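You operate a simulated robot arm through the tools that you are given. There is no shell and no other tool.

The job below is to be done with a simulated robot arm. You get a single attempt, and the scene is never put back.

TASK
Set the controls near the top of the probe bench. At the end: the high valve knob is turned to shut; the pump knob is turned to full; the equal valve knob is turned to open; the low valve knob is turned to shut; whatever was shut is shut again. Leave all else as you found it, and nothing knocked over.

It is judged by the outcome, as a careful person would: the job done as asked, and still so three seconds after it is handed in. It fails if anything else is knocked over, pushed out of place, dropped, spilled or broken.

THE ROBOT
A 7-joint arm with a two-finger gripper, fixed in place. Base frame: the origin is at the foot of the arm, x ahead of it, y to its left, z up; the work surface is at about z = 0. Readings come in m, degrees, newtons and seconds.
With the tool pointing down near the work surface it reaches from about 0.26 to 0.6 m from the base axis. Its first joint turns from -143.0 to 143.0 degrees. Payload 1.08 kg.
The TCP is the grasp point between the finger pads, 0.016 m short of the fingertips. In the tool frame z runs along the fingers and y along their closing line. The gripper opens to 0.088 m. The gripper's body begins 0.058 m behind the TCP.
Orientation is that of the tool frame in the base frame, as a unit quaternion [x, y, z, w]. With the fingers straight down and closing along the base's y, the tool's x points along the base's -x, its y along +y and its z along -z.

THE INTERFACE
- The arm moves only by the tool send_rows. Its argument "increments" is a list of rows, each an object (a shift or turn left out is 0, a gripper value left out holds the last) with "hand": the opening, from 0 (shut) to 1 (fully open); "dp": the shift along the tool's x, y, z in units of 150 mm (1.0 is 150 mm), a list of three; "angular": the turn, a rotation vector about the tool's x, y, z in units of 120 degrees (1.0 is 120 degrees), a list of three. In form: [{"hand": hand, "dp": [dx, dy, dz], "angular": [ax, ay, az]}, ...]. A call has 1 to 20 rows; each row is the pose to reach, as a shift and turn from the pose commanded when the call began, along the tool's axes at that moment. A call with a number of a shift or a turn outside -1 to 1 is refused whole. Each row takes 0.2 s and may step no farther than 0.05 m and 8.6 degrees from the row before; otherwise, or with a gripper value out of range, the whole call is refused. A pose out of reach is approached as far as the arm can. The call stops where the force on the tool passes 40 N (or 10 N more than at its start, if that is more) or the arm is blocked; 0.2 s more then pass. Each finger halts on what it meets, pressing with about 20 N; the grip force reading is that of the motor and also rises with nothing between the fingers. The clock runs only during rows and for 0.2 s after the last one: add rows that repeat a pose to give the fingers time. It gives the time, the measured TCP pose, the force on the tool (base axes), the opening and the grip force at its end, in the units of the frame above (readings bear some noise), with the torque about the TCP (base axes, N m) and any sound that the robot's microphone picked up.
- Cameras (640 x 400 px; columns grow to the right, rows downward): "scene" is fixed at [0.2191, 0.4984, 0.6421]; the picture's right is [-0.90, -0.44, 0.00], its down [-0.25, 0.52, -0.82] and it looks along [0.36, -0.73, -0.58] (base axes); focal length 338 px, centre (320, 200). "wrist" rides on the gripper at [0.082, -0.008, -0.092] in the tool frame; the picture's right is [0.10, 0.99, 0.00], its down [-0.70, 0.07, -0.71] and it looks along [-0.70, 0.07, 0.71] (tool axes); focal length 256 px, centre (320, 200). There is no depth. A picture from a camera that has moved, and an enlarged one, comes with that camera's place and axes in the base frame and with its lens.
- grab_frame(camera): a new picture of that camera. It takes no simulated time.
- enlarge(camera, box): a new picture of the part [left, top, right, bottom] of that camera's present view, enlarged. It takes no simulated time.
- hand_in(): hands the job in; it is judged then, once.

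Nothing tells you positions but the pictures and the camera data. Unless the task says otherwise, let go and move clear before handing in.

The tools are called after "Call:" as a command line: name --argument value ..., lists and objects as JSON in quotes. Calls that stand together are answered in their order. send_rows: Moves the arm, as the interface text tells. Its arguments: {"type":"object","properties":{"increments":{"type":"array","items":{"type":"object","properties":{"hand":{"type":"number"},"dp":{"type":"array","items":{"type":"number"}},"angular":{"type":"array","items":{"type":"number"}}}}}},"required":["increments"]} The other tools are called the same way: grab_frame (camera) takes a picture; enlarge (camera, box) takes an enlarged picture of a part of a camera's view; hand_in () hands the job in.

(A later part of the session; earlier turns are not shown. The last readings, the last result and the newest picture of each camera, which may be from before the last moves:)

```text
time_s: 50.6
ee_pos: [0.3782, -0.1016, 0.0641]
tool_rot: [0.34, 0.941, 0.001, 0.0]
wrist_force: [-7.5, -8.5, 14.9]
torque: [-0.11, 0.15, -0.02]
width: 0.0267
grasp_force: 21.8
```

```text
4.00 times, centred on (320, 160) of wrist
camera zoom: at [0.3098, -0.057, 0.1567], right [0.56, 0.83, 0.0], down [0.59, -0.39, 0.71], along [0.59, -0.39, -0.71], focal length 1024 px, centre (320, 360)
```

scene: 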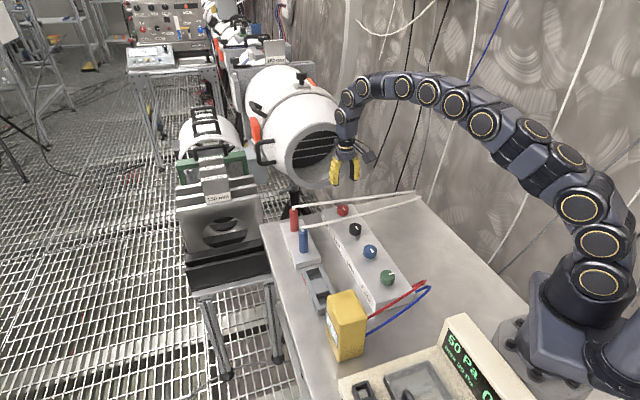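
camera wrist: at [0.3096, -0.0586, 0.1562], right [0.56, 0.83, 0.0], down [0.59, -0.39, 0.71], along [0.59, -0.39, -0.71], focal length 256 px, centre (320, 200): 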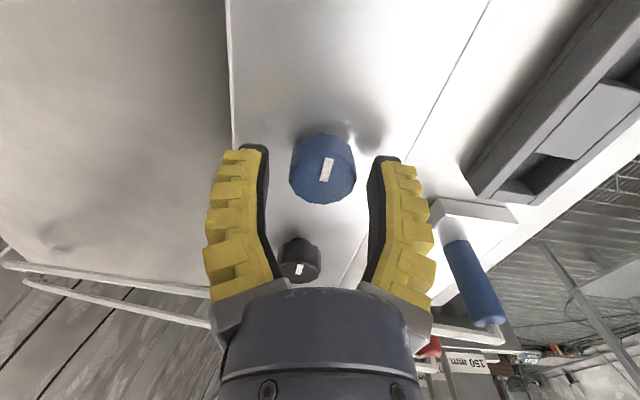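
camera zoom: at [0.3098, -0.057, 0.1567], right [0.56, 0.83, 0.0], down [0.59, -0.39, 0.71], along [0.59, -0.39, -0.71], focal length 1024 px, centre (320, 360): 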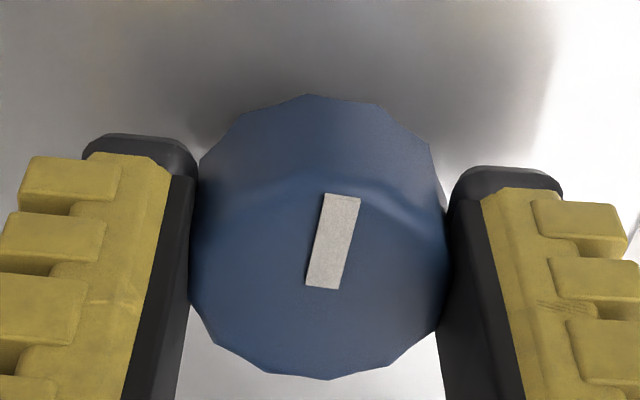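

Low is gripped with small side force. Turning it counter-clockwise 45° first.

Call:
send_rows --increments '[{"angular": [0, 0, -0.047]}, {"angular": [0, 0, -0.094]}, {"angular": [0, 0, -0.141]}, {"angular": [0, 0, -0.188]}, {"angular": [0, 0, -0.235]}, {"angular": [0, 0, -0.282]}, {"angular": [0, 0, -0.329]}, {"angular": [0, 0, -0.375]}, {"angular": [0, 0, -0.375]}]'

Call:
enlarge --camera "wrist" --box '[240, 110, 400, 210]'

Call:
enlarge --camera "scene" --box '[310, 180, 430, 290]'

```text
time_s: 52.6
ee_pos: [0.3785, -0.1014, 0.0636]
tool_rot: [-0.047, 0.999, -0.001, 0.001]
wrist_force: [-3.0, -34.1, 8.5]
torque: [-0.37, 0.28, 0.02]
width: 0.0283
grasp_force: 22.1
```

```text
4.00 times, centred on (320, 160) of wrist
camera zoom: at [0.2982, -0.1183, 0.1564], right [-0.2, 0.98, 0.0], down [0.69, 0.14, 0.71], along [0.7, 0.14, -0.7], focal length 1024 px, centre (320, 360)
```

zoom: 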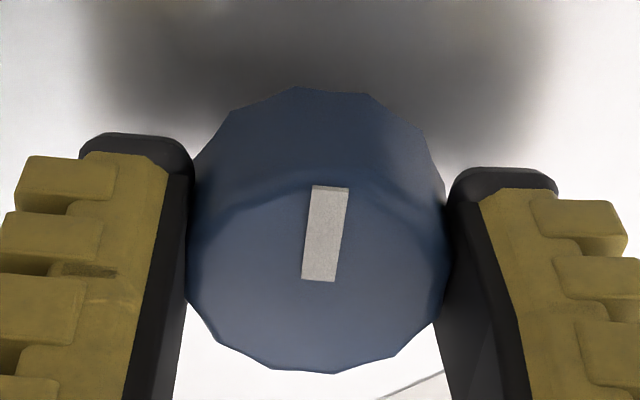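

```text
3.64 times, centred on (370, 235) of scene
camera zoom: at [0.2191, 0.4984, 0.6421], right [-0.9, -0.44, 0.0], down [-0.25, 0.52, -0.82], along [0.36, -0.73, -0.58], focal length 1230 px, centre (138, 73)
```

zoom: 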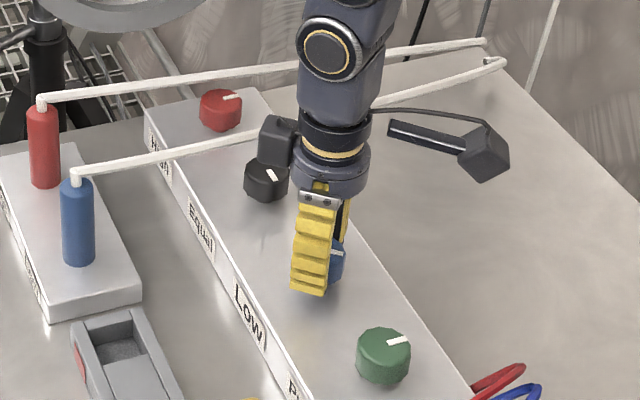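

The knob follows well, but the closing-axis side force has grown to 34 N, so I'll shift about 2 mm along −tool y to relieve it before continuing.

Call:
send_rows --increments '[{"dp": [0, -0.006, -0.001]}, {"dp": [0, -0.0125, -0.001]}, {"dp": [0, -0.0125, -0.001]}]'

```text
time_s: 53.4
ee_pos: [0.3799, -0.1026, 0.0643]
tool_rot: [-0.046, 0.999, 0.0, 0.0]
wrist_force: [1.8, -5.0, 13.4]
torque: [-0.07, -0.05, 0.0]
width: 0.0263
grasp_force: 21.9
```

Side force is down to 5 N. Turning the remaining 45° counter-clockwise, with a slight centring correction.

Call:
send_rows --increments '[{"dp": [-0.0006, -0.0003, 0], "angular": [0, 0, -0.047]}, {"dp": [-0.0012, -0.0006, 0], "angular": [0, 0, -0.094]}, {"dp": [-0.0018, -0.0009, 0], "angular": [0, 0, -0.141]}, {"dp": [-0.0025, -0.0012, 0], "angular": [0, 0, -0.188]}, {"dp": [-0.0031, -0.0015, 0], "angular": [0, 0, -0.235]}, {"dp": [-0.0037, -0.0018, 0], "angular": [0, 0, -0.282]}, {"dp": [-0.0044, -0.0022, 0], "angular": [0, 0, -0.329]}, {"dp": [-0.005, -0.0025, 0], "angular": [0, 0, -0.365]}, {"dp": [-0.005, -0.0025, 0], "angular": [0, 0, -0.365]}]'

Call:
enlarge --camera "wrist" --box '[240, 110, 400, 210]'

Call:
enlarge --camera "scene" --box '[310, 180, 430, 290]'

```text
time_s: 55.4
ee_pos: [0.3794, -0.1017, 0.0624]
tool_rot: [-0.416, 0.91, 0.001, -0.002]
wrist_force: [-5.6, 8.5, 2.2]
torque: [0.11, -0.02, -0.26]
width: 0.0252
grasp_force: 22.5
```

```text
4.00 times, centred on (320, 160) of wrist
camera zoom: at [0.3317, -0.1706, 0.1552], right [-0.82, 0.57, 0.0], down [0.41, 0.58, 0.71], along [0.4, 0.58, -0.71], focal length 1024 px, centre (320, 360)
```

zoom: 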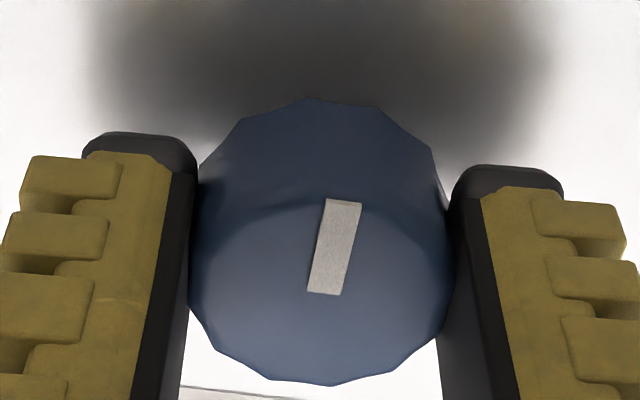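

```text
3.64 times, centred on (370, 235) of scene
camera zoom: at [0.2191, 0.4984, 0.6421], right [-0.9, -0.44, 0.0], down [-0.25, 0.52, -0.82], along [0.36, -0.73, -0.58], focal length 1230 px, centre (138, 73)
```

zoom: 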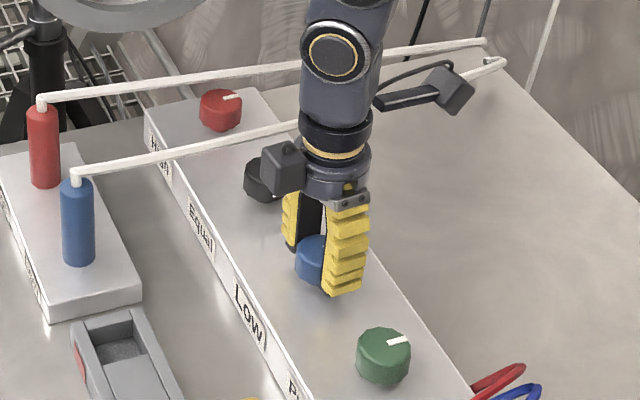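

Torque of −0.26 N m and a pointer azimuth near 226° show the Low knob is at its end stop, matching High. Release and lift.

Call:
send_rows --increments '[{"hand": 0.5}, {"hand": 0.5}, {"hand": 0.5}, {"dp": [0, 0, -0.1]}, {"dp": [0, 0, -0.3]}, {"dp": [0, 0, -0.5]}, {"dp": [0, 0, -0.667]}, {"dp": [0, 0, -0.667]}]'

Call:
enlarge --camera "scene" --box '[280, 180, 430, 300]'

Call:
grab_frame --camera "wrist"

```text
time_s: 57.2
ee_pos: [0.3817, -0.1026, 0.1652]
tool_rot: [-0.417, 0.909, 0.0, 0.0]
wrist_force: [-0.1, -0.1, -1.0]
torque: [0.01, 0.01, 0.01]
width: 0.0486
grasp_force: 3.5
```

```text
3.33 times, centred on (355, 240) of scene
camera zoom: at [0.2191, 0.4984, 0.6421], right [-0.9, -0.44, 0.0], down [-0.25, 0.52, -0.82], along [0.36, -0.73, -0.58], focal length 1128 px, centre (203, 67)
```

zoom: 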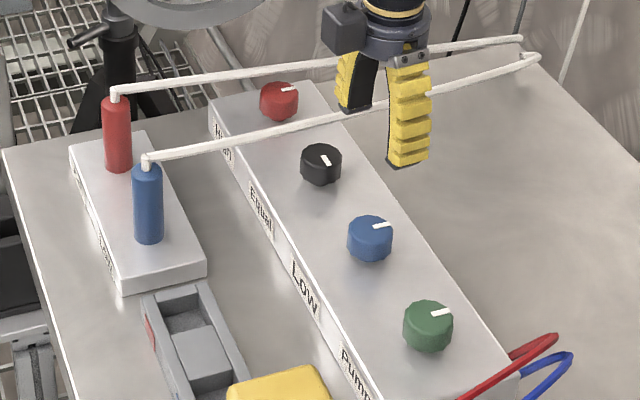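

```text
taken
camera wrist: at [0.3342, -0.1714, 0.2569], right [-0.82, 0.57, 0.0], down [0.4, 0.58, 0.71], along [0.41, 0.58, -0.71], focal length 256 px, centre (320, 200)
```

wrist: 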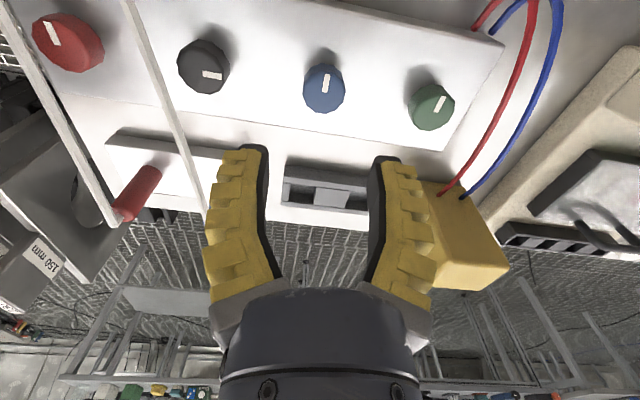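

High and Low now point to 12 o'clock and Equal to 3 o'clock. Now the Pump (green) knob: moving over to it with the fingers ready for a long clockwise turn.

Call:
send_rows --increments '[{"dp": [-0.011, 0.15, 0]}, {"dp": [-0.022, 0.3, 0]}, {"dp": [-0.034, 0.45, 0]}, {"dp": [-0.045, 0.597, 0]}, {"dp": [-0.045, 0.597, 0]}, {"dp": [-0.045, 0.597, 0]}]'

Call:
grab_frame --camera "wrist"

Call:
enlarge --camera "wrist" --box '[240, 40, 400, 140]'

```text
time_s: 58.6
ee_pos: [0.3144, -0.0399, 0.1642]
tool_rot: [-0.416, 0.909, 0.0, 0.001]
wrist_force: [-0.2, 0.3, 0.6]
torque: [0.01, 0.0, -0.04]
width: 0.0482
grasp_force: 3.5
```

```text
taken
camera wrist: at [0.2691, -0.1076, 0.2573], right [-0.82, 0.57, 0.0], down [0.4, 0.58, 0.71], along [0.41, 0.58, -0.71], focal length 256 px, centre (320, 200)
```

wrist: 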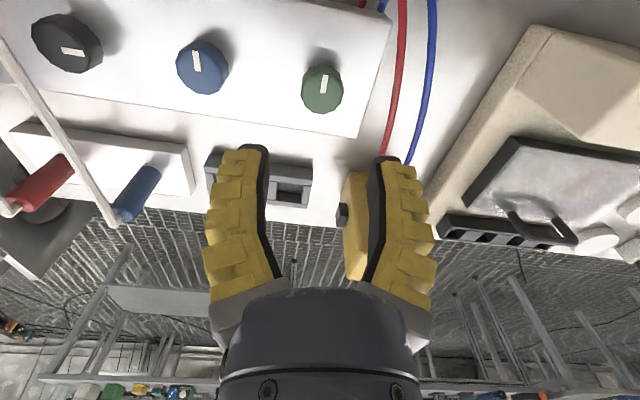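

```text
4.00 times, centred on (320, 90) of wrist
camera zoom: at [0.2691, -0.1076, 0.2573], right [-0.82, 0.57, 0.0], down [0.4, 0.58, 0.71], along [0.41, 0.58, -0.71], focal length 1024 px, centre (320, 640)
```

zoom: 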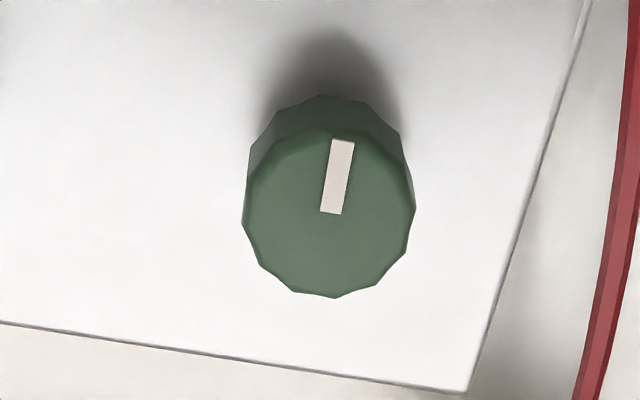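

The Pump knob is within 2 mm of the gripper centre and the wires are clear of the fingers. I'll correct and descend, then check centring.

Call:
send_rows --increments '[{"dp": [0.008, 0.012, 0.15]}, {"dp": [0.008, 0.012, 0.3]}, {"dp": [0.008, 0.012, 0.45]}, {"dp": [0.008, 0.012, 0.58]}, {"dp": [0.008, 0.012, 0.667]}, {"dp": [0.008, 0.012, 0.667]}]'

Call:
grab_frame --camera "wrist"

Call:
enlarge --camera "scene" --box '[330, 200, 450, 320]'

```text
time_s: 60.0
ee_pos: [0.3131, -0.0386, 0.0632]
tool_rot: [-0.415, 0.91, 0.0, -0.001]
wrist_force: [0.0, 0.2, 1.1]
torque: [-0.03, -0.03, 0.0]
width: 0.0488
grasp_force: 2.5
```

```text
taken
camera wrist: at [0.266, -0.1067, 0.1561], right [-0.82, 0.57, 0.0], down [0.4, 0.58, 0.71], along [0.41, 0.58, -0.71], focal length 256 px, centre (320, 200)
```

wrist: 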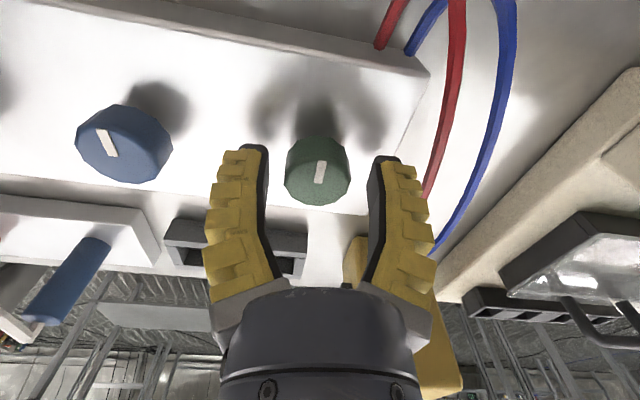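

```text
3.33 times, centred on (390, 260) of scene
camera zoom: at [0.2191, 0.4984, 0.6421], right [-0.9, -0.44, 0.0], down [-0.25, 0.52, -0.82], along [0.36, -0.73, -0.58], focal length 1128 px, centre (87, 0)
```

zoom: 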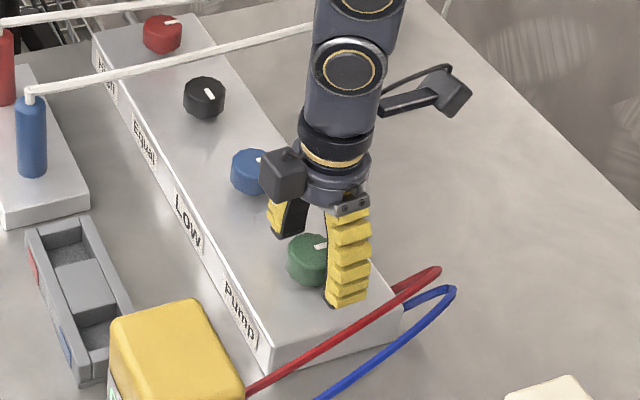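

Well centred on the Pump knob. Closing and reading the force.

Call:
send_rows --increments '[{"hand": 0.0}, {"hand": 0.0}, {"hand": 0.0}]'

Call:
enlarge --camera "wrist" --box '[240, 110, 400, 210]'

```text
time_s: 60.8
ee_pos: [0.3139, -0.0394, 0.0651]
tool_rot: [-0.417, 0.909, -0.001, 0.002]
wrist_force: [5.9, -7.8, 13.9]
torque: [-0.06, -0.05, -0.14]
width: 0.027
grasp_force: 22.1
```

```text
4.00 times, centred on (320, 160) of wrist
camera zoom: at [0.2668, -0.1069, 0.1566], right [-0.82, 0.57, 0.0], down [0.4, 0.58, 0.71], along [0.41, 0.58, -0.7], focal length 1024 px, centre (320, 360)
```

zoom: 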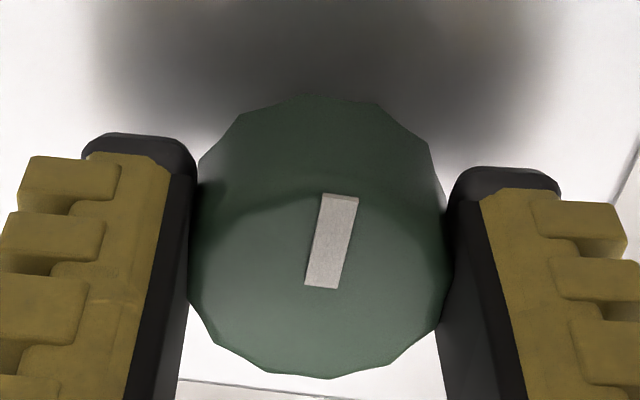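

Good grip with low side force. Turning the Pump knob clockwise 45° first.

Call:
send_rows --increments '[{"angular": [0, 0, 0.047]}, {"angular": [0, 0, 0.094]}, {"angular": [0, 0, 0.141]}, {"angular": [0, 0, 0.188]}, {"angular": [0, 0, 0.235]}, {"angular": [0, 0, 0.282]}, {"angular": [0, 0, 0.329]}, {"angular": [0, 0, 0.375]}, {"angular": [0, 0, 0.375]}]'

Call:
enlarge --camera "wrist" --box '[240, 110, 400, 210]'

Call:
enlarge --camera "scene" --box '[310, 270, 520, 400]'

```text
time_s: 62.8
ee_pos: [0.3152, -0.0374, 0.0634]
tool_rot: [-0.035, 0.999, 0.0, 0.001]
wrist_force: [8.0, -3.6, 13.0]
torque: [-0.03, -0.18, -0.01]
width: 0.0263
grasp_force: 21.8
```

```text
4.00 times, centred on (320, 160) of wrist
camera zoom: at [0.2332, -0.0536, 0.1559], right [-0.17, 0.98, 0.0], down [0.69, 0.12, 0.71], along [0.7, 0.12, -0.71], focal length 1024 px, centre (320, 360)
```

zoom: 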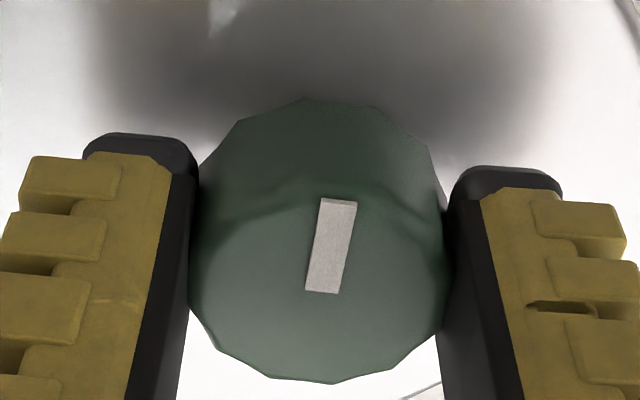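

```text
3.05 times, centred on (415, 335) of scene
camera zoom: at [0.2191, 0.4984, 0.6421], right [-0.9, -0.44, 0.0], down [-0.25, 0.52, -0.82], along [0.36, -0.73, -0.58], focal length 1031 px, centre (30, -211)
```

zoom: 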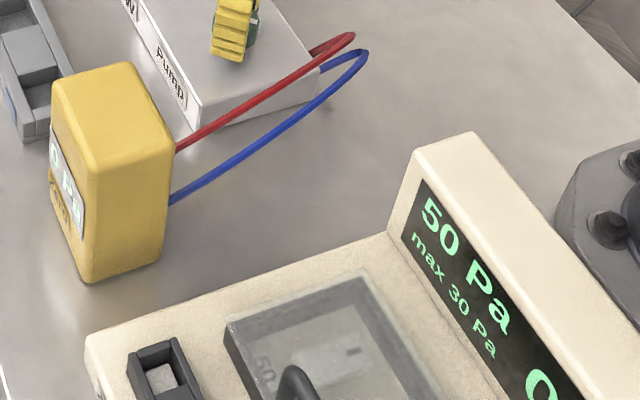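

The Pump knob follows freely, forces low, displays unchanged. Continuing another 40° clockwise.

Call:
send_rows --increments '[{"angular": [0, 0, 0.047]}, {"angular": [0, 0, 0.094]}, {"angular": [0, 0, 0.141]}, {"angular": [0, 0, 0.188]}, {"angular": [0, 0, 0.235]}, {"angular": [0, 0, 0.282]}, {"angular": [0, 0, 0.333]}, {"angular": [0, 0, 0.333]}]'

Call:
enlarge --camera "wrist" --box '[240, 110, 400, 210]'

Call:
enlarge --camera "scene" --box '[310, 270, 520, 400]'

```text
time_s: 64.6
ee_pos: [0.3151, -0.0388, 0.064]
tool_rot: [0.309, 0.951, 0.0, 0.0]
wrist_force: [12.9, 8.4, -0.7]
torque: [-0.05, -0.21, -0.01]
width: 0.0254
grasp_force: 22.3
```

```text
4.00 times, centred on (320, 160) of wrist
camera zoom: at [0.2431, 0.002, 0.1562], right [0.5, 0.87, 0.0], down [0.61, -0.35, 0.71], along [0.61, -0.35, -0.71], focal length 1024 px, centre (320, 360)
```

zoom: 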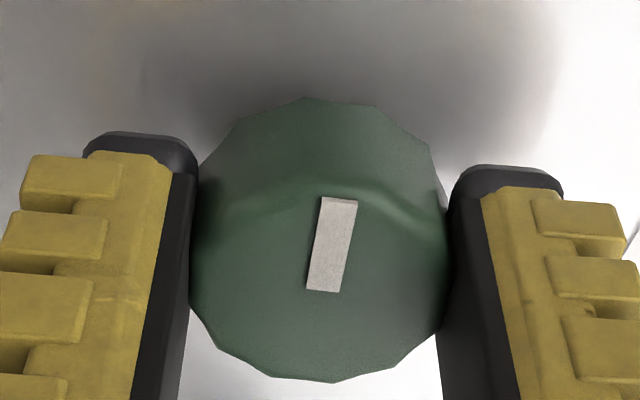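

```text
3.05 times, centred on (415, 335) of scene
camera zoom: at [0.2191, 0.4984, 0.6421], right [-0.9, -0.44, 0.0], down [-0.25, 0.52, -0.82], along [0.36, -0.73, -0.58], focal length 1031 px, centre (30, -211)
```

zoom: 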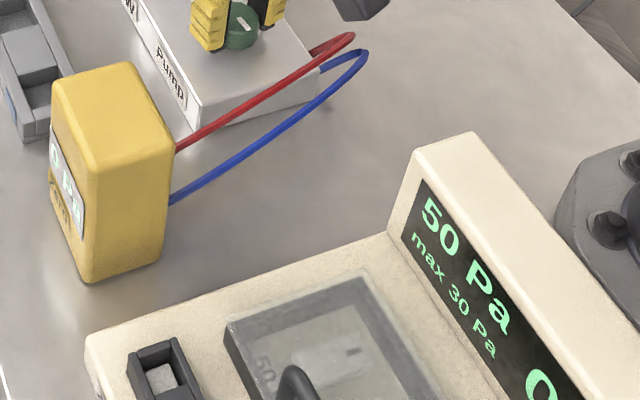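

85° turned so far with no resistance. I'll go 12° further to find out whether the stop is at 90° or beyond.

Call:
send_rows --increments '[{"angular": [0, 0, 0.035]}, {"angular": [0, 0, 0.07]}, {"angular": [0, 0, 0.1]}, {"angular": [0, 0, 0.1]}]'

Call:
enlarge --camera "wrist" --box '[240, 110, 400, 210]'

Call:
enlarge --camera "scene" --box '[330, 230, 440, 320]'

```text
time_s: 65.6
ee_pos: [0.3152, -0.0391, 0.0633]
tool_rot: [0.405, 0.914, 0.0, -0.001]
wrist_force: [12.3, 7.5, -11.5]
torque: [-0.1, -0.1, 0.0]
width: 0.0249
grasp_force: 22.2
```

```text
4.00 times, centred on (320, 160) of wrist
camera zoom: at [0.2533, 0.0159, 0.1566], right [0.67, 0.74, 0.0], down [0.52, -0.47, 0.71], along [0.53, -0.47, -0.71], focal length 1024 px, centre (320, 360)
```

zoom: 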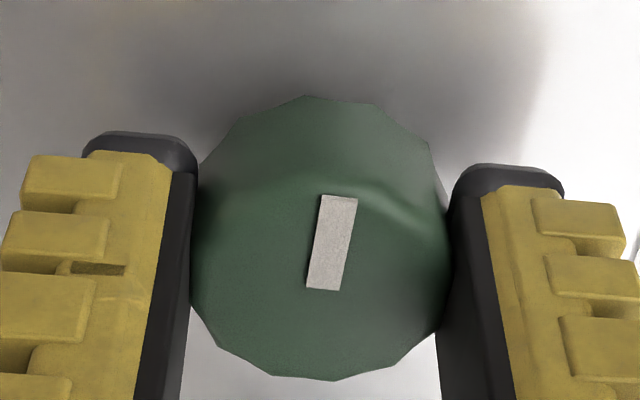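

```text
4.44 times, centred on (385, 275) of scene
camera zoom: at [0.2191, 0.4984, 0.6421], right [-0.9, -0.44, 0.0], down [-0.25, 0.52, -0.82], along [0.36, -0.73, -0.58], focal length 1504 px, centre (31, -133)
```

zoom: 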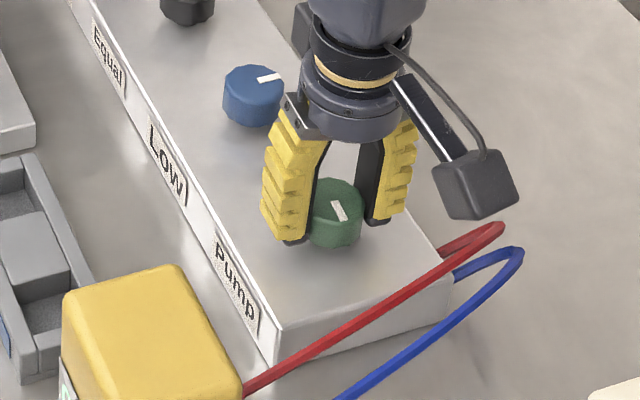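

The Pump knob passes 90° with no stop, so its range is larger. Continuing clockwise 40° more while watching the torque.

Call:
send_rows --increments '[{"dp": [0.002, 0.004, -0.002], "angular": [0, 0, 0.047]}, {"dp": [0.002, 0.004, -0.002], "angular": [0, 0, 0.094]}, {"dp": [0.002, 0.004, -0.002], "angular": [0, 0, 0.141]}, {"dp": [0.002, 0.004, -0.002], "angular": [0, 0, 0.188]}, {"dp": [0.002, 0.004, -0.002], "angular": [0, 0, 0.235]}, {"dp": [0.002, 0.004, -0.002], "angular": [0, 0, 0.282]}, {"dp": [0.002, 0.004, -0.002], "angular": [0, 0, 0.333]}, {"dp": [0.002, 0.004, -0.002], "angular": [0, 0, 0.333]}]'

Call:
enlarge --camera "wrist" --box '[240, 110, 400, 210]'

Call:
enlarge --camera "scene" --box '[330, 230, 440, 320]'

```text
time_s: 67.4
ee_pos: [0.3157, -0.0376, 0.0644]
tool_rot: [0.693, 0.721, 0.0, 0.001]
wrist_force: [3.4, -3.5, 10.5]
torque: [0.25, 0.01, 0.01]
width: 0.0251
grasp_force: 22.1
```

```text
4.00 times, centred on (320, 160) of wrist
camera zoom: at [0.3032, 0.0425, 0.1562], right [0.99, 0.14, 0.0], down [0.1, -0.7, 0.71], along [0.1, -0.7, -0.7], focal length 1024 px, centre (320, 360)
```

zoom: 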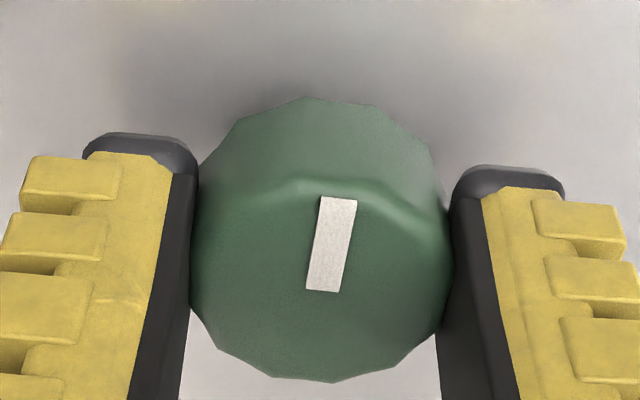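

```text
4.44 times, centred on (385, 275) of scene
camera zoom: at [0.2191, 0.4984, 0.6421], right [-0.9, -0.44, 0.0], down [-0.25, 0.52, -0.82], along [0.36, -0.73, -0.58], focal length 1504 px, centre (31, -133)
```

zoom: 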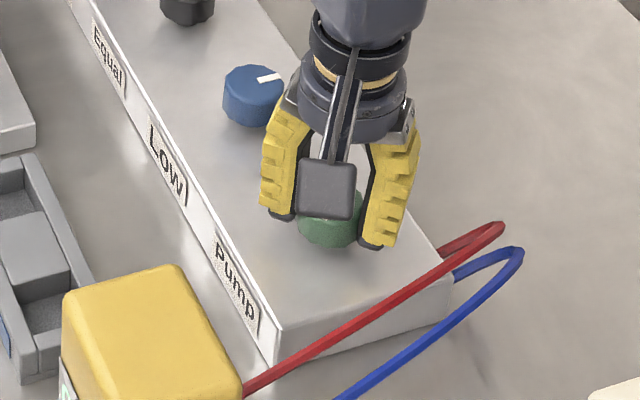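

137° turned and still free, so I need another bite. I'll open, swing back 112° counter-clockwise, and check the centring before regripping.

Call:
send_rows --increments '[{"hand": 0.5}, {"hand": 0.5}, {"hand": 0.5}, {"angular": [0, 0, -0.067]}, {"angular": [0, 0, -0.133]}, {"angular": [0, 0, -0.2]}, {"angular": [0, 0, -0.267]}, {"angular": [0, 0, -0.333]}, {"angular": [0, 0, -0.4]}, {"angular": [0, 0, -0.467]}, {"angular": [0, 0, -0.533]}, {"angular": [0, 0, -0.6]}, {"angular": [0, 0, -0.667]}, {"angular": [0, 0, -0.733]}, {"angular": [0, 0, -0.8]}, {"angular": [0, 0, -0.867]}, {"angular": [0, 0, -0.933]}, {"angular": [0, 0, -0.933]}]'

Call:
grab_frame --camera "wrist"

Call:
enlarge --camera "scene" --box '[310, 230, 520, 400]'

```text
time_s: 71.2
ee_pos: [0.3145, -0.0385, 0.0638]
tool_rot: [-0.21, 0.978, 0.0, 0.0]
wrist_force: [-0.7, -0.3, 0.4]
torque: [0.02, -0.03, -0.02]
width: 0.0487
grasp_force: 3.0
```

```text
taken
camera wrist: at [0.2434, -0.0803, 0.156], right [-0.5, 0.86, 0.0], down [0.61, 0.35, 0.71], along [0.61, 0.36, -0.71], focal length 256 px, centre (320, 200)
```

wrist: 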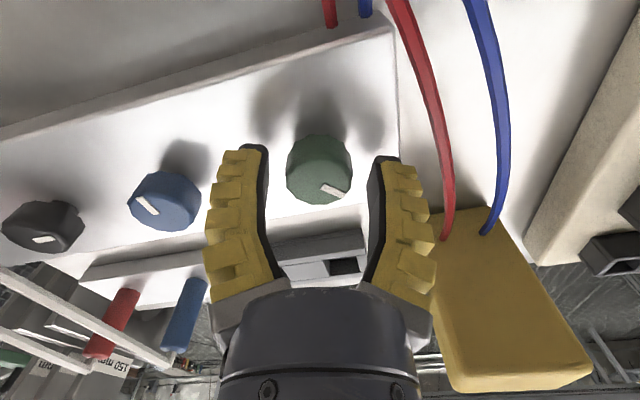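

```text
2.35 times, centred on (415, 315) of scene
camera zoom: at [0.2191, 0.4984, 0.6421], right [-0.9, -0.44, 0.0], down [-0.25, 0.52, -0.82], along [0.36, -0.73, -0.58], focal length 796 px, centre (96, -71)
```

zoom: 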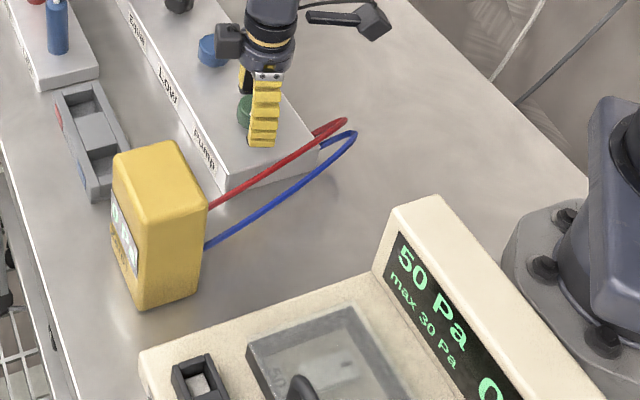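

Centred and open around the Pump knob; the yellow box display still reads about 0 Pa. Regripping and turning another 48° clockwise.

Call:
send_rows --increments '[{"hand": 0.0}, {"hand": 0.0}, {"hand": 0.0}, {"angular": [0, 0, 0.05]}, {"angular": [0, 0, 0.1]}, {"angular": [0, 0, 0.15]}, {"angular": [0, 0, 0.2]}, {"angular": [0, 0, 0.25]}, {"angular": [0, 0, 0.3]}, {"angular": [0, 0, 0.35]}, {"angular": [0, 0, 0.4]}, {"angular": [0, 0, 0.4]}]'

Call:
enlarge --camera "wrist" --box '[240, 110, 400, 210]'

Call:
enlarge --camera "scene" --box '[330, 230, 440, 320]'

```text
time_s: 73.8
ee_pos: [0.3145, -0.0387, 0.0639]
tool_rot: [0.207, 0.978, 0.0, 0.001]
wrist_force: [8.8, -17.5, 8.6]
torque: [-0.19, -0.15, 0.0]
width: 0.0256
grasp_force: 21.8
```

```text
4.00 times, centred on (320, 160) of wrist
camera zoom: at [0.2362, -0.0138, 0.1565], right [0.31, 0.95, 0.0], down [0.67, -0.22, 0.71], along [0.68, -0.22, -0.7], focal length 1024 px, centre (320, 360)
```

zoom: 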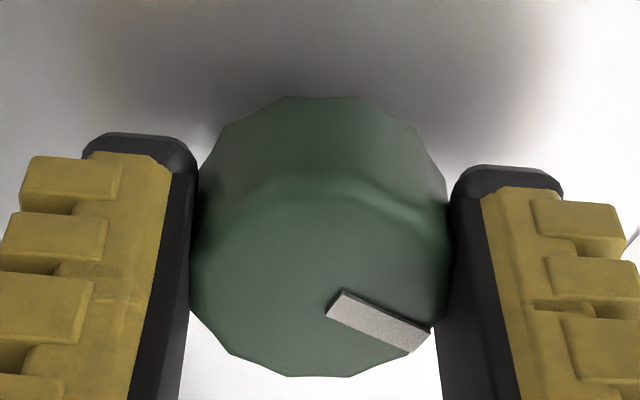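

```text
4.44 times, centred on (385, 275) of scene
camera zoom: at [0.2191, 0.4984, 0.6421], right [-0.9, -0.44, 0.0], down [-0.25, 0.52, -0.82], along [0.36, -0.73, -0.58], focal length 1504 px, centre (31, -133)
```

zoom: 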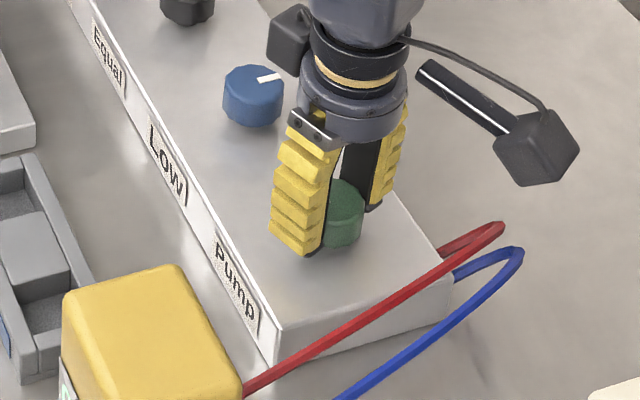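

About 185° turned, still free. Continuing clockwise 48°.

Call:
send_rows --increments '[{"dp": [0, -0.004, 0], "angular": [0, 0, 0.05]}, {"dp": [0, -0.004, 0], "angular": [0, 0, 0.1]}, {"dp": [0, -0.004, 0], "angular": [0, 0, 0.15]}, {"dp": [0, -0.004, 0], "angular": [0, 0, 0.2]}, {"dp": [0, -0.004, 0], "angular": [0, 0, 0.25]}, {"dp": [0, -0.004, 0], "angular": [0, 0, 0.3]}, {"dp": [0, -0.004, 0], "angular": [0, 0, 0.35]}, {"dp": [0, -0.004, 0], "angular": [0, 0, 0.4]}, {"dp": [0, -0.004, 0], "angular": [0, 0, 0.4]}]'

Call:
enlarge --camera "wrist" --box '[240, 110, 400, 210]'

Call:
enlarge --camera "scene" --box '[310, 230, 520, 400]'

```text
time_s: 75.8
ee_pos: [0.314, -0.0395, 0.0631]
tool_rot: [0.587, 0.809, 0.001, -0.002]
wrist_force: [12.8, 11.6, 10.3]
torque: [0.18, -0.16, 0.05]
width: 0.0258
grasp_force: 21.8
```

```text
4.00 times, centred on (320, 160) of wrist
camera zoom: at [0.2811, 0.0358, 0.1565], right [0.91, 0.41, 0.0], down [0.29, -0.64, 0.71], along [0.29, -0.65, -0.71], focal length 1024 px, centre (320, 360)
```

zoom: 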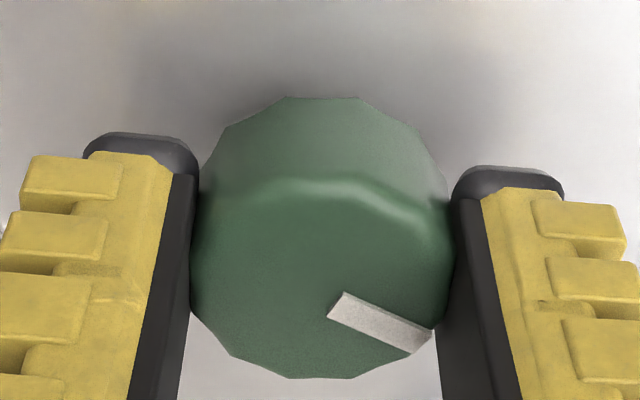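

```text
2.35 times, centred on (415, 315) of scene
camera zoom: at [0.2191, 0.4984, 0.6421], right [-0.9, -0.44, 0.0], down [-0.25, 0.52, -0.82], along [0.36, -0.73, -0.58], focal length 796 px, centre (96, -71)
```

zoom: 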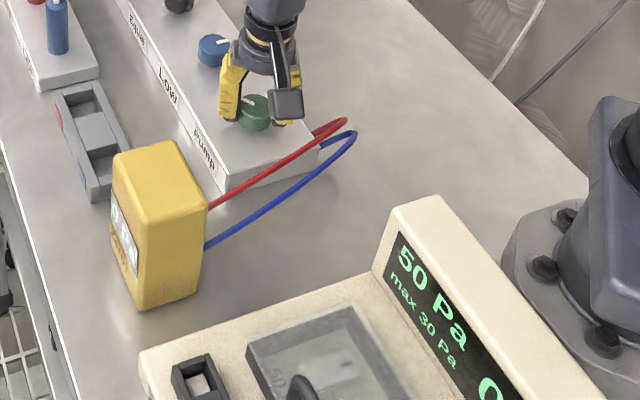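

About 233° turned, still no stop; a 270° range seems likely. I'll regrip with a swing back of 64° and then continue in smaller steps.

Call:
send_rows --increments '[{"hand": 0.5}, {"hand": 0.5}, {"hand": 0.5}, {"angular": [0, 0, -0.067]}, {"angular": [0, 0, -0.133]}, {"angular": [0, 0, -0.2]}, {"angular": [0, 0, -0.267]}, {"angular": [0, 0, -0.333]}, {"angular": [0, 0, -0.4]}, {"angular": [0, 0, -0.467]}, {"angular": [0, 0, -0.533]}, {"angular": [0, 0, -0.533]}, {"angular": [0, 0, -0.533], "hand": 0.0}, {"angular": [0, 0, -0.533], "hand": 0.0}, {"angular": [0, 0, -0.533], "hand": 0.0}, {"angular": [0, 0, -0.483]}, {"angular": [0, 0, -0.433]}, {"angular": [0, 0, -0.383]}, {"angular": [0, 0, -0.333]}, {"angular": [0, 0, -0.333]}]'

Call:
enlarge --camera "wrist" --box '[240, 110, 400, 210]'

Call:
enlarge --camera "scene" --box '[330, 230, 440, 320]'

```text
time_s: 80.0
ee_pos: [0.3146, -0.0394, 0.0647]
tool_rot: [0.275, 0.962, 0.0, 0.0]
wrist_force: [4.6, 11.2, 11.1]
torque: [0.07, -0.13, -0.04]
width: 0.0259
grasp_force: 21.4
```

```text
4.00 times, centred on (320, 160) of wrist
camera zoom: at [0.2403, -0.0032, 0.1569], right [0.44, 0.9, 0.0], down [0.63, -0.31, 0.71], along [0.64, -0.31, -0.7], focal length 1024 px, centre (320, 360)
```

zoom: 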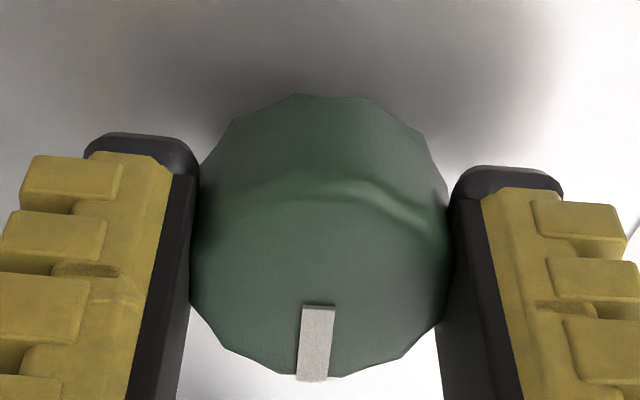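

```text
4.44 times, centred on (385, 275) of scene
camera zoom: at [0.2191, 0.4984, 0.6421], right [-0.9, -0.44, 0.0], down [-0.25, 0.52, -0.82], along [0.36, -0.73, -0.58], focal length 1504 px, centre (31, -133)
```

zoom: 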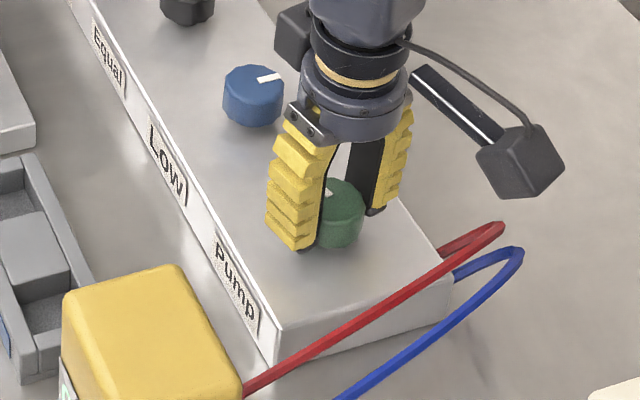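

About 257° turned, pointer near azimuth −32°. I'll turn another 20° in small steps and look for the stop.

Call:
send_rows --increments '[{"angular": [0, 0, 0.042]}, {"angular": [0, 0, 0.083]}, {"angular": [0, 0, 0.125]}, {"angular": [0, 0, 0.167]}, {"angular": [0, 0, 0.167]}]'

Call:
enlarge --camera "wrist" --box '[240, 110, 400, 210]'

Call:
enlarge --camera "scene" --box '[310, 230, 520, 400]'

```text
time_s: 81.2
ee_pos: [0.3151, -0.0389, 0.065]
tool_rot: [0.439, 0.899, 0.0, 0.0]
wrist_force: [6.9, 14.0, 12.6]
torque: [0.26, -0.02, 0.0]
width: 0.0258
grasp_force: 22.2
```

```text
4.00 times, centred on (320, 160) of wrist
camera zoom: at [0.2574, 0.0199, 0.1569], right [0.72, 0.69, 0.0], down [0.49, -0.51, 0.71], along [0.49, -0.51, -0.71], focal length 1024 px, centre (320, 360)
```

zoom: 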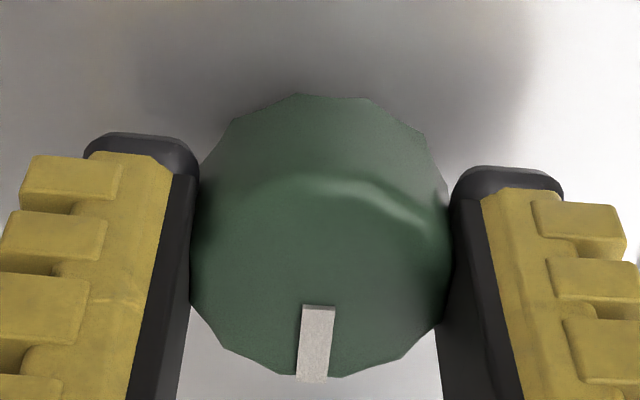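

```text
2.35 times, centred on (415, 315) of scene
camera zoom: at [0.2191, 0.4984, 0.6421], right [-0.9, -0.44, 0.0], down [-0.25, 0.52, -0.82], along [0.36, -0.73, -0.58], focal length 796 px, centre (96, -71)
```

zoom: 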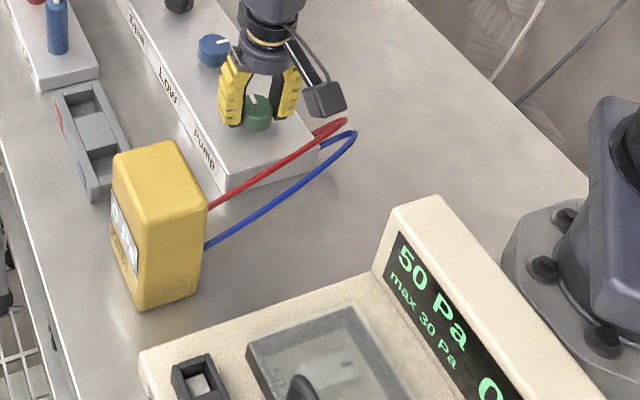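

277° and still free; continuing 20° at a time.

Call:
send_rows --increments '[{"angular": [0, 0, 0.042]}, {"angular": [0, 0, 0.083]}, {"angular": [0, 0, 0.125]}, {"angular": [0, 0, 0.167]}, {"angular": [0, 0, 0.167]}]'

Call:
enlarge --camera "wrist" --box '[240, 110, 400, 210]'

```text
time_s: 82.4
ee_pos: [0.3148, -0.038, 0.0655]
tool_rot: [0.587, 0.809, -0.001, 0.0]
wrist_force: [9.3, 5.3, 13.7]
torque: [0.03, -0.11, 0.0]
width: 0.0255
grasp_force: 21.9
```

```text
4.00 times, centred on (320, 160) of wrist
camera zoom: at [0.2812, 0.0359, 0.1563], right [0.91, 0.4, 0.0], down [0.28, -0.64, 0.71], along [0.29, -0.65, -0.7], focal length 1024 px, centre (320, 360)
```

zoom: 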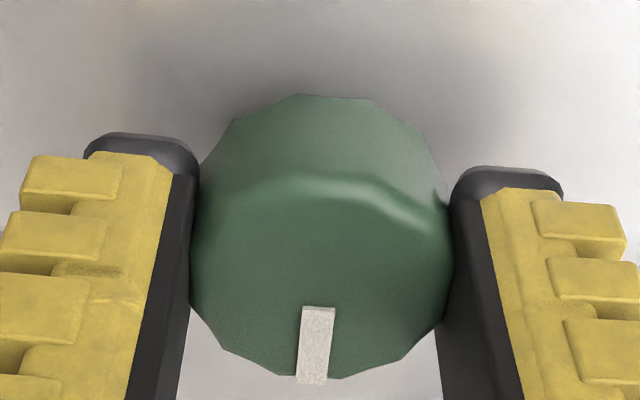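

297° and still free. A further 16° before I'd need to regrip.

Call:
send_rows --increments '[{"angular": [0, 0, 0.035]}, {"angular": [0, 0, 0.07]}, {"angular": [0, 0, 0.105]}, {"angular": [0, 0, 0.135]}, {"angular": [0, 0, 0.135]}]'

Call:
enlarge --camera "wrist" --box '[240, 110, 400, 210]'

Call:
enlarge --camera "scene" --box '[310, 230, 520, 400]'

```text
time_s: 83.6
ee_pos: [0.3151, -0.0386, 0.0645]
tool_rot: [0.696, 0.719, 0.0, 0.001]
wrist_force: [18.0, 10.1, 2.8]
torque: [0.26, -0.1, -0.02]
width: 0.0254
grasp_force: 22.1
```

```text
4.00 times, centred on (320, 160) of wrist
camera zoom: at [0.3034, 0.0421, 0.1566], right [0.99, 0.13, 0.0], down [0.09, -0.7, 0.71], along [0.1, -0.7, -0.7], focal length 1024 px, centre (320, 360)
```

zoom: 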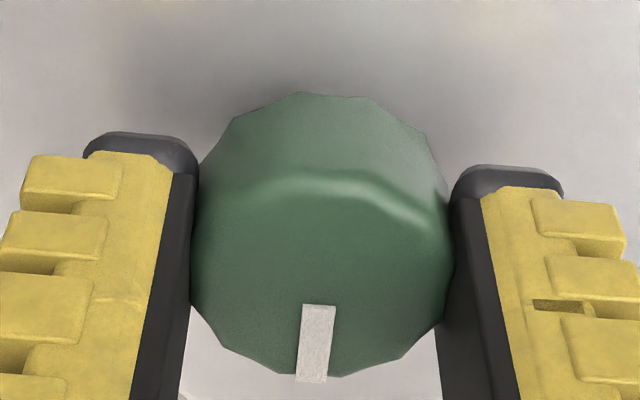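

```text
2.35 times, centred on (415, 315) of scene
camera zoom: at [0.2191, 0.4984, 0.6421], right [-0.9, -0.44, 0.0], down [-0.25, 0.52, -0.82], along [0.36, -0.73, -0.58], focal length 796 px, centre (96, -71)
```

zoom: 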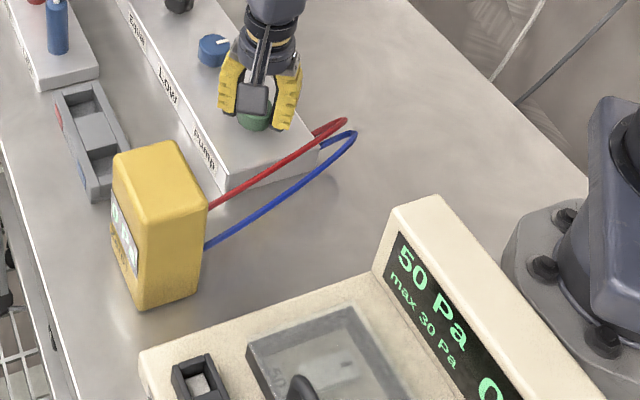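

313° and still no stop. I'll regrip with a long swing back and keep going clockwise until a stop shows.

Call:
send_rows --increments '[{"hand": 0.5}, {"hand": 0.5}, {"hand": 0.5}, {"angular": [0, 0, -0.067]}, {"angular": [0, 0, -0.133]}, {"angular": [0, 0, -0.2]}, {"angular": [0, 0, -0.267]}, {"angular": [0, 0, -0.333]}, {"angular": [0, 0, -0.4]}, {"angular": [0, 0, -0.467]}, {"angular": [0, 0, -0.533]}, {"angular": [0, 0, -0.6]}, {"angular": [0, 0, -0.667]}, {"angular": [0, 0, -0.733]}, {"angular": [0, 0, -0.8]}, {"angular": [0, 0, -0.867]}, {"angular": [0, 0, -0.933]}, {"angular": [0, 0, -0.933]}]'

Call:
enlarge --camera "wrist" --box '[240, 110, 400, 210]'

Call:
enlarge --camera "scene" --box '[330, 230, 440, 320]'

```text
time_s: 87.4
ee_pos: [0.3141, -0.0392, 0.0636]
tool_rot: [-0.207, 0.978, 0.001, 0.0]
wrist_force: [0.0, -0.2, 1.0]
torque: [0.03, 0.03, 0.03]
width: 0.0484
grasp_force: 3.2
```

```text
4.00 times, centred on (320, 160) of wrist
camera zoom: at [0.2422, -0.0804, 0.1568], right [-0.5, 0.87, 0.0], down [0.61, 0.35, 0.71], along [0.61, 0.35, -0.71], focal length 1024 px, centre (320, 360)
```

zoom: 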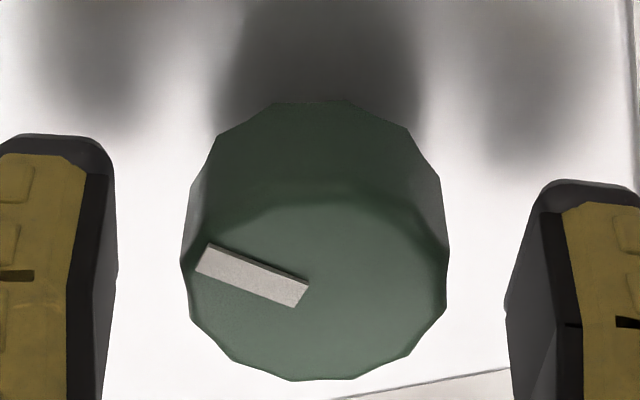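

```text
4.44 times, centred on (385, 275) of scene
camera zoom: at [0.2191, 0.4984, 0.6421], right [-0.9, -0.44, 0.0], down [-0.25, 0.52, -0.82], along [0.36, -0.73, -0.58], focal length 1504 px, centre (31, -133)
```

zoom: 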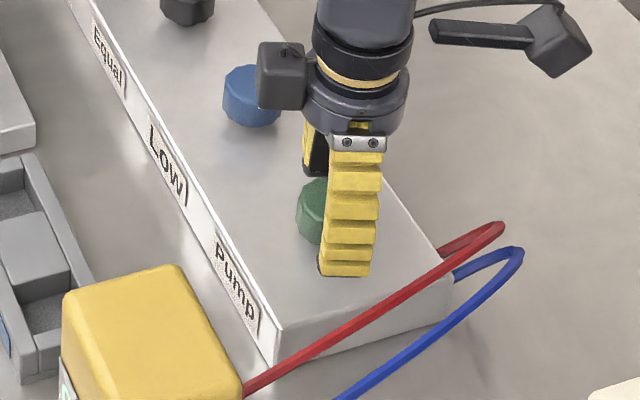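

The Pump pointer is at azimuth ≈272°, matching 313° of turn. Regripping and turning 36° more, watching for slip at a stop.

Call:
send_rows --increments '[{"hand": 0.0}, {"hand": 0.0}, {"hand": 0.0}, {"angular": [0, 0, 0.05]}, {"angular": [0, 0, 0.1]}, {"angular": [0, 0, 0.15]}, {"angular": [0, 0, 0.2]}, {"angular": [0, 0, 0.25]}, {"angular": [0, 0, 0.3]}, {"angular": [0, 0, 0.3]}]'

Call:
enlarge --camera "wrist" --box '[240, 110, 400, 210]'

```text
time_s: 89.6
ee_pos: [0.3148, -0.0385, 0.0636]
tool_rot: [0.108, 0.994, 0.0, 0.001]
wrist_force: [4.2, -7.5, -3.0]
torque: [-0.05, -0.15, 0.15]
width: 0.0248
grasp_force: 21.9
```

```text
4.00 times, centred on (320, 160) of wrist
camera zoom: at [0.2327, -0.0301, 0.1563], right [0.11, 0.99, 0.0], down [0.7, -0.08, 0.71], along [0.7, -0.08, -0.7], focal length 1024 px, centre (320, 360)
```

zoom: 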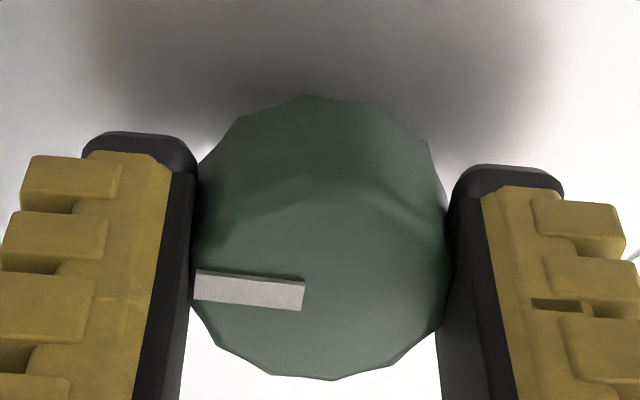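

The gripper slipped about 18° on the knob with torque rising, so the Pump knob has reached its clockwise end stop after roughly 330°. I'll release, lift and measure the pointer.

Call:
send_rows --increments '[{"hand": 0.5}, {"hand": 0.5}, {"hand": 0.5}, {"dp": [0, 0, -0.1]}, {"dp": [0, 0, -0.3]}, {"dp": [0, 0, -0.5]}, {"dp": [0, 0, -0.667]}, {"dp": [0, 0, -0.667]}]'

Call:
grab_frame --camera "wrist"

Call:
enlarge --camera "wrist" --box '[240, 40, 400, 140]'

Call:
enlarge --camera "scene" --box '[280, 180, 430, 300]'

Call:
enlarge --camera "scene" --box '[310, 270, 520, 400]'

```text
time_s: 91.4
ee_pos: [0.3137, -0.0406, 0.1643]
tool_rot: [0.106, 0.994, 0.001, 0.0]
wrist_force: [-0.5, 0.0, 0.0]
torque: [-0.02, 0.0, 0.02]
width: 0.0485
grasp_force: 3.4
```

```text
taken
camera wrist: at [0.2329, -0.0323, 0.2562], right [0.11, 0.99, 0.0], down [0.7, -0.08, 0.71], along [0.7, -0.08, -0.71], focal length 256 px, centre (320, 200)
```

wrist: 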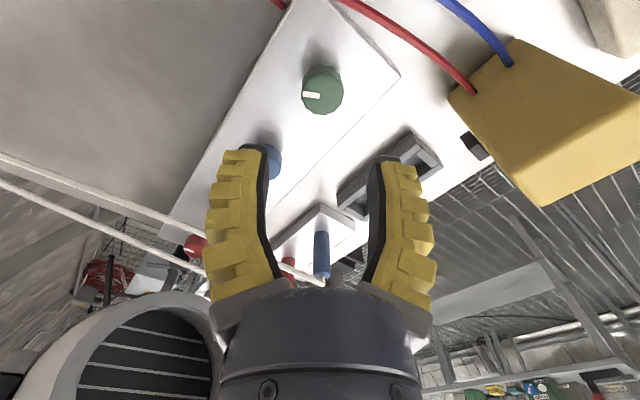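

```text
4.00 times, centred on (320, 90) of wrist
camera zoom: at [0.2329, -0.0323, 0.2562], right [0.11, 0.99, 0.0], down [0.7, -0.08, 0.71], along [0.7, -0.08, -0.71], focal length 1024 px, centre (320, 640)
```

zoom: 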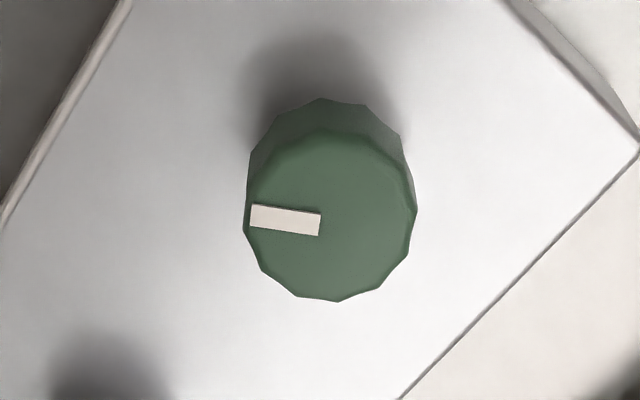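

```text
3.33 times, centred on (355, 240) of scene
camera zoom: at [0.2191, 0.4984, 0.6421], right [-0.9, -0.44, 0.0], down [-0.25, 0.52, -0.82], along [0.36, -0.73, -0.58], focal length 1128 px, centre (203, 67)
```

zoom: 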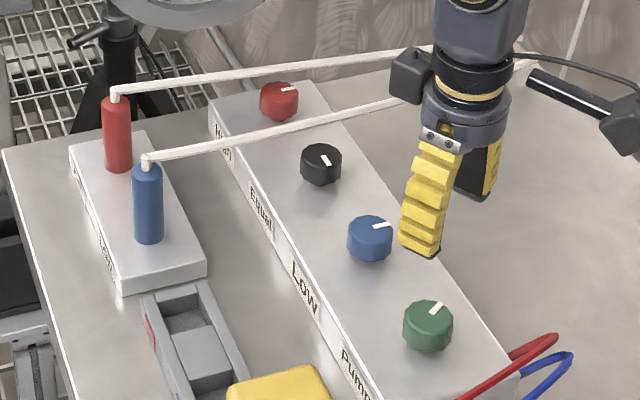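

```text
3.05 times, centred on (415, 335) of scene
camera zoom: at [0.2191, 0.4984, 0.6421], right [-0.9, -0.44, 0.0], down [-0.25, 0.52, -0.82], along [0.36, -0.73, -0.58], focal length 1031 px, centre (30, -211)
```

zoom: 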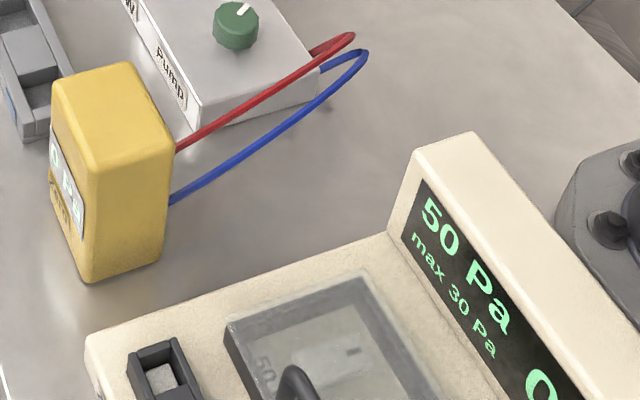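

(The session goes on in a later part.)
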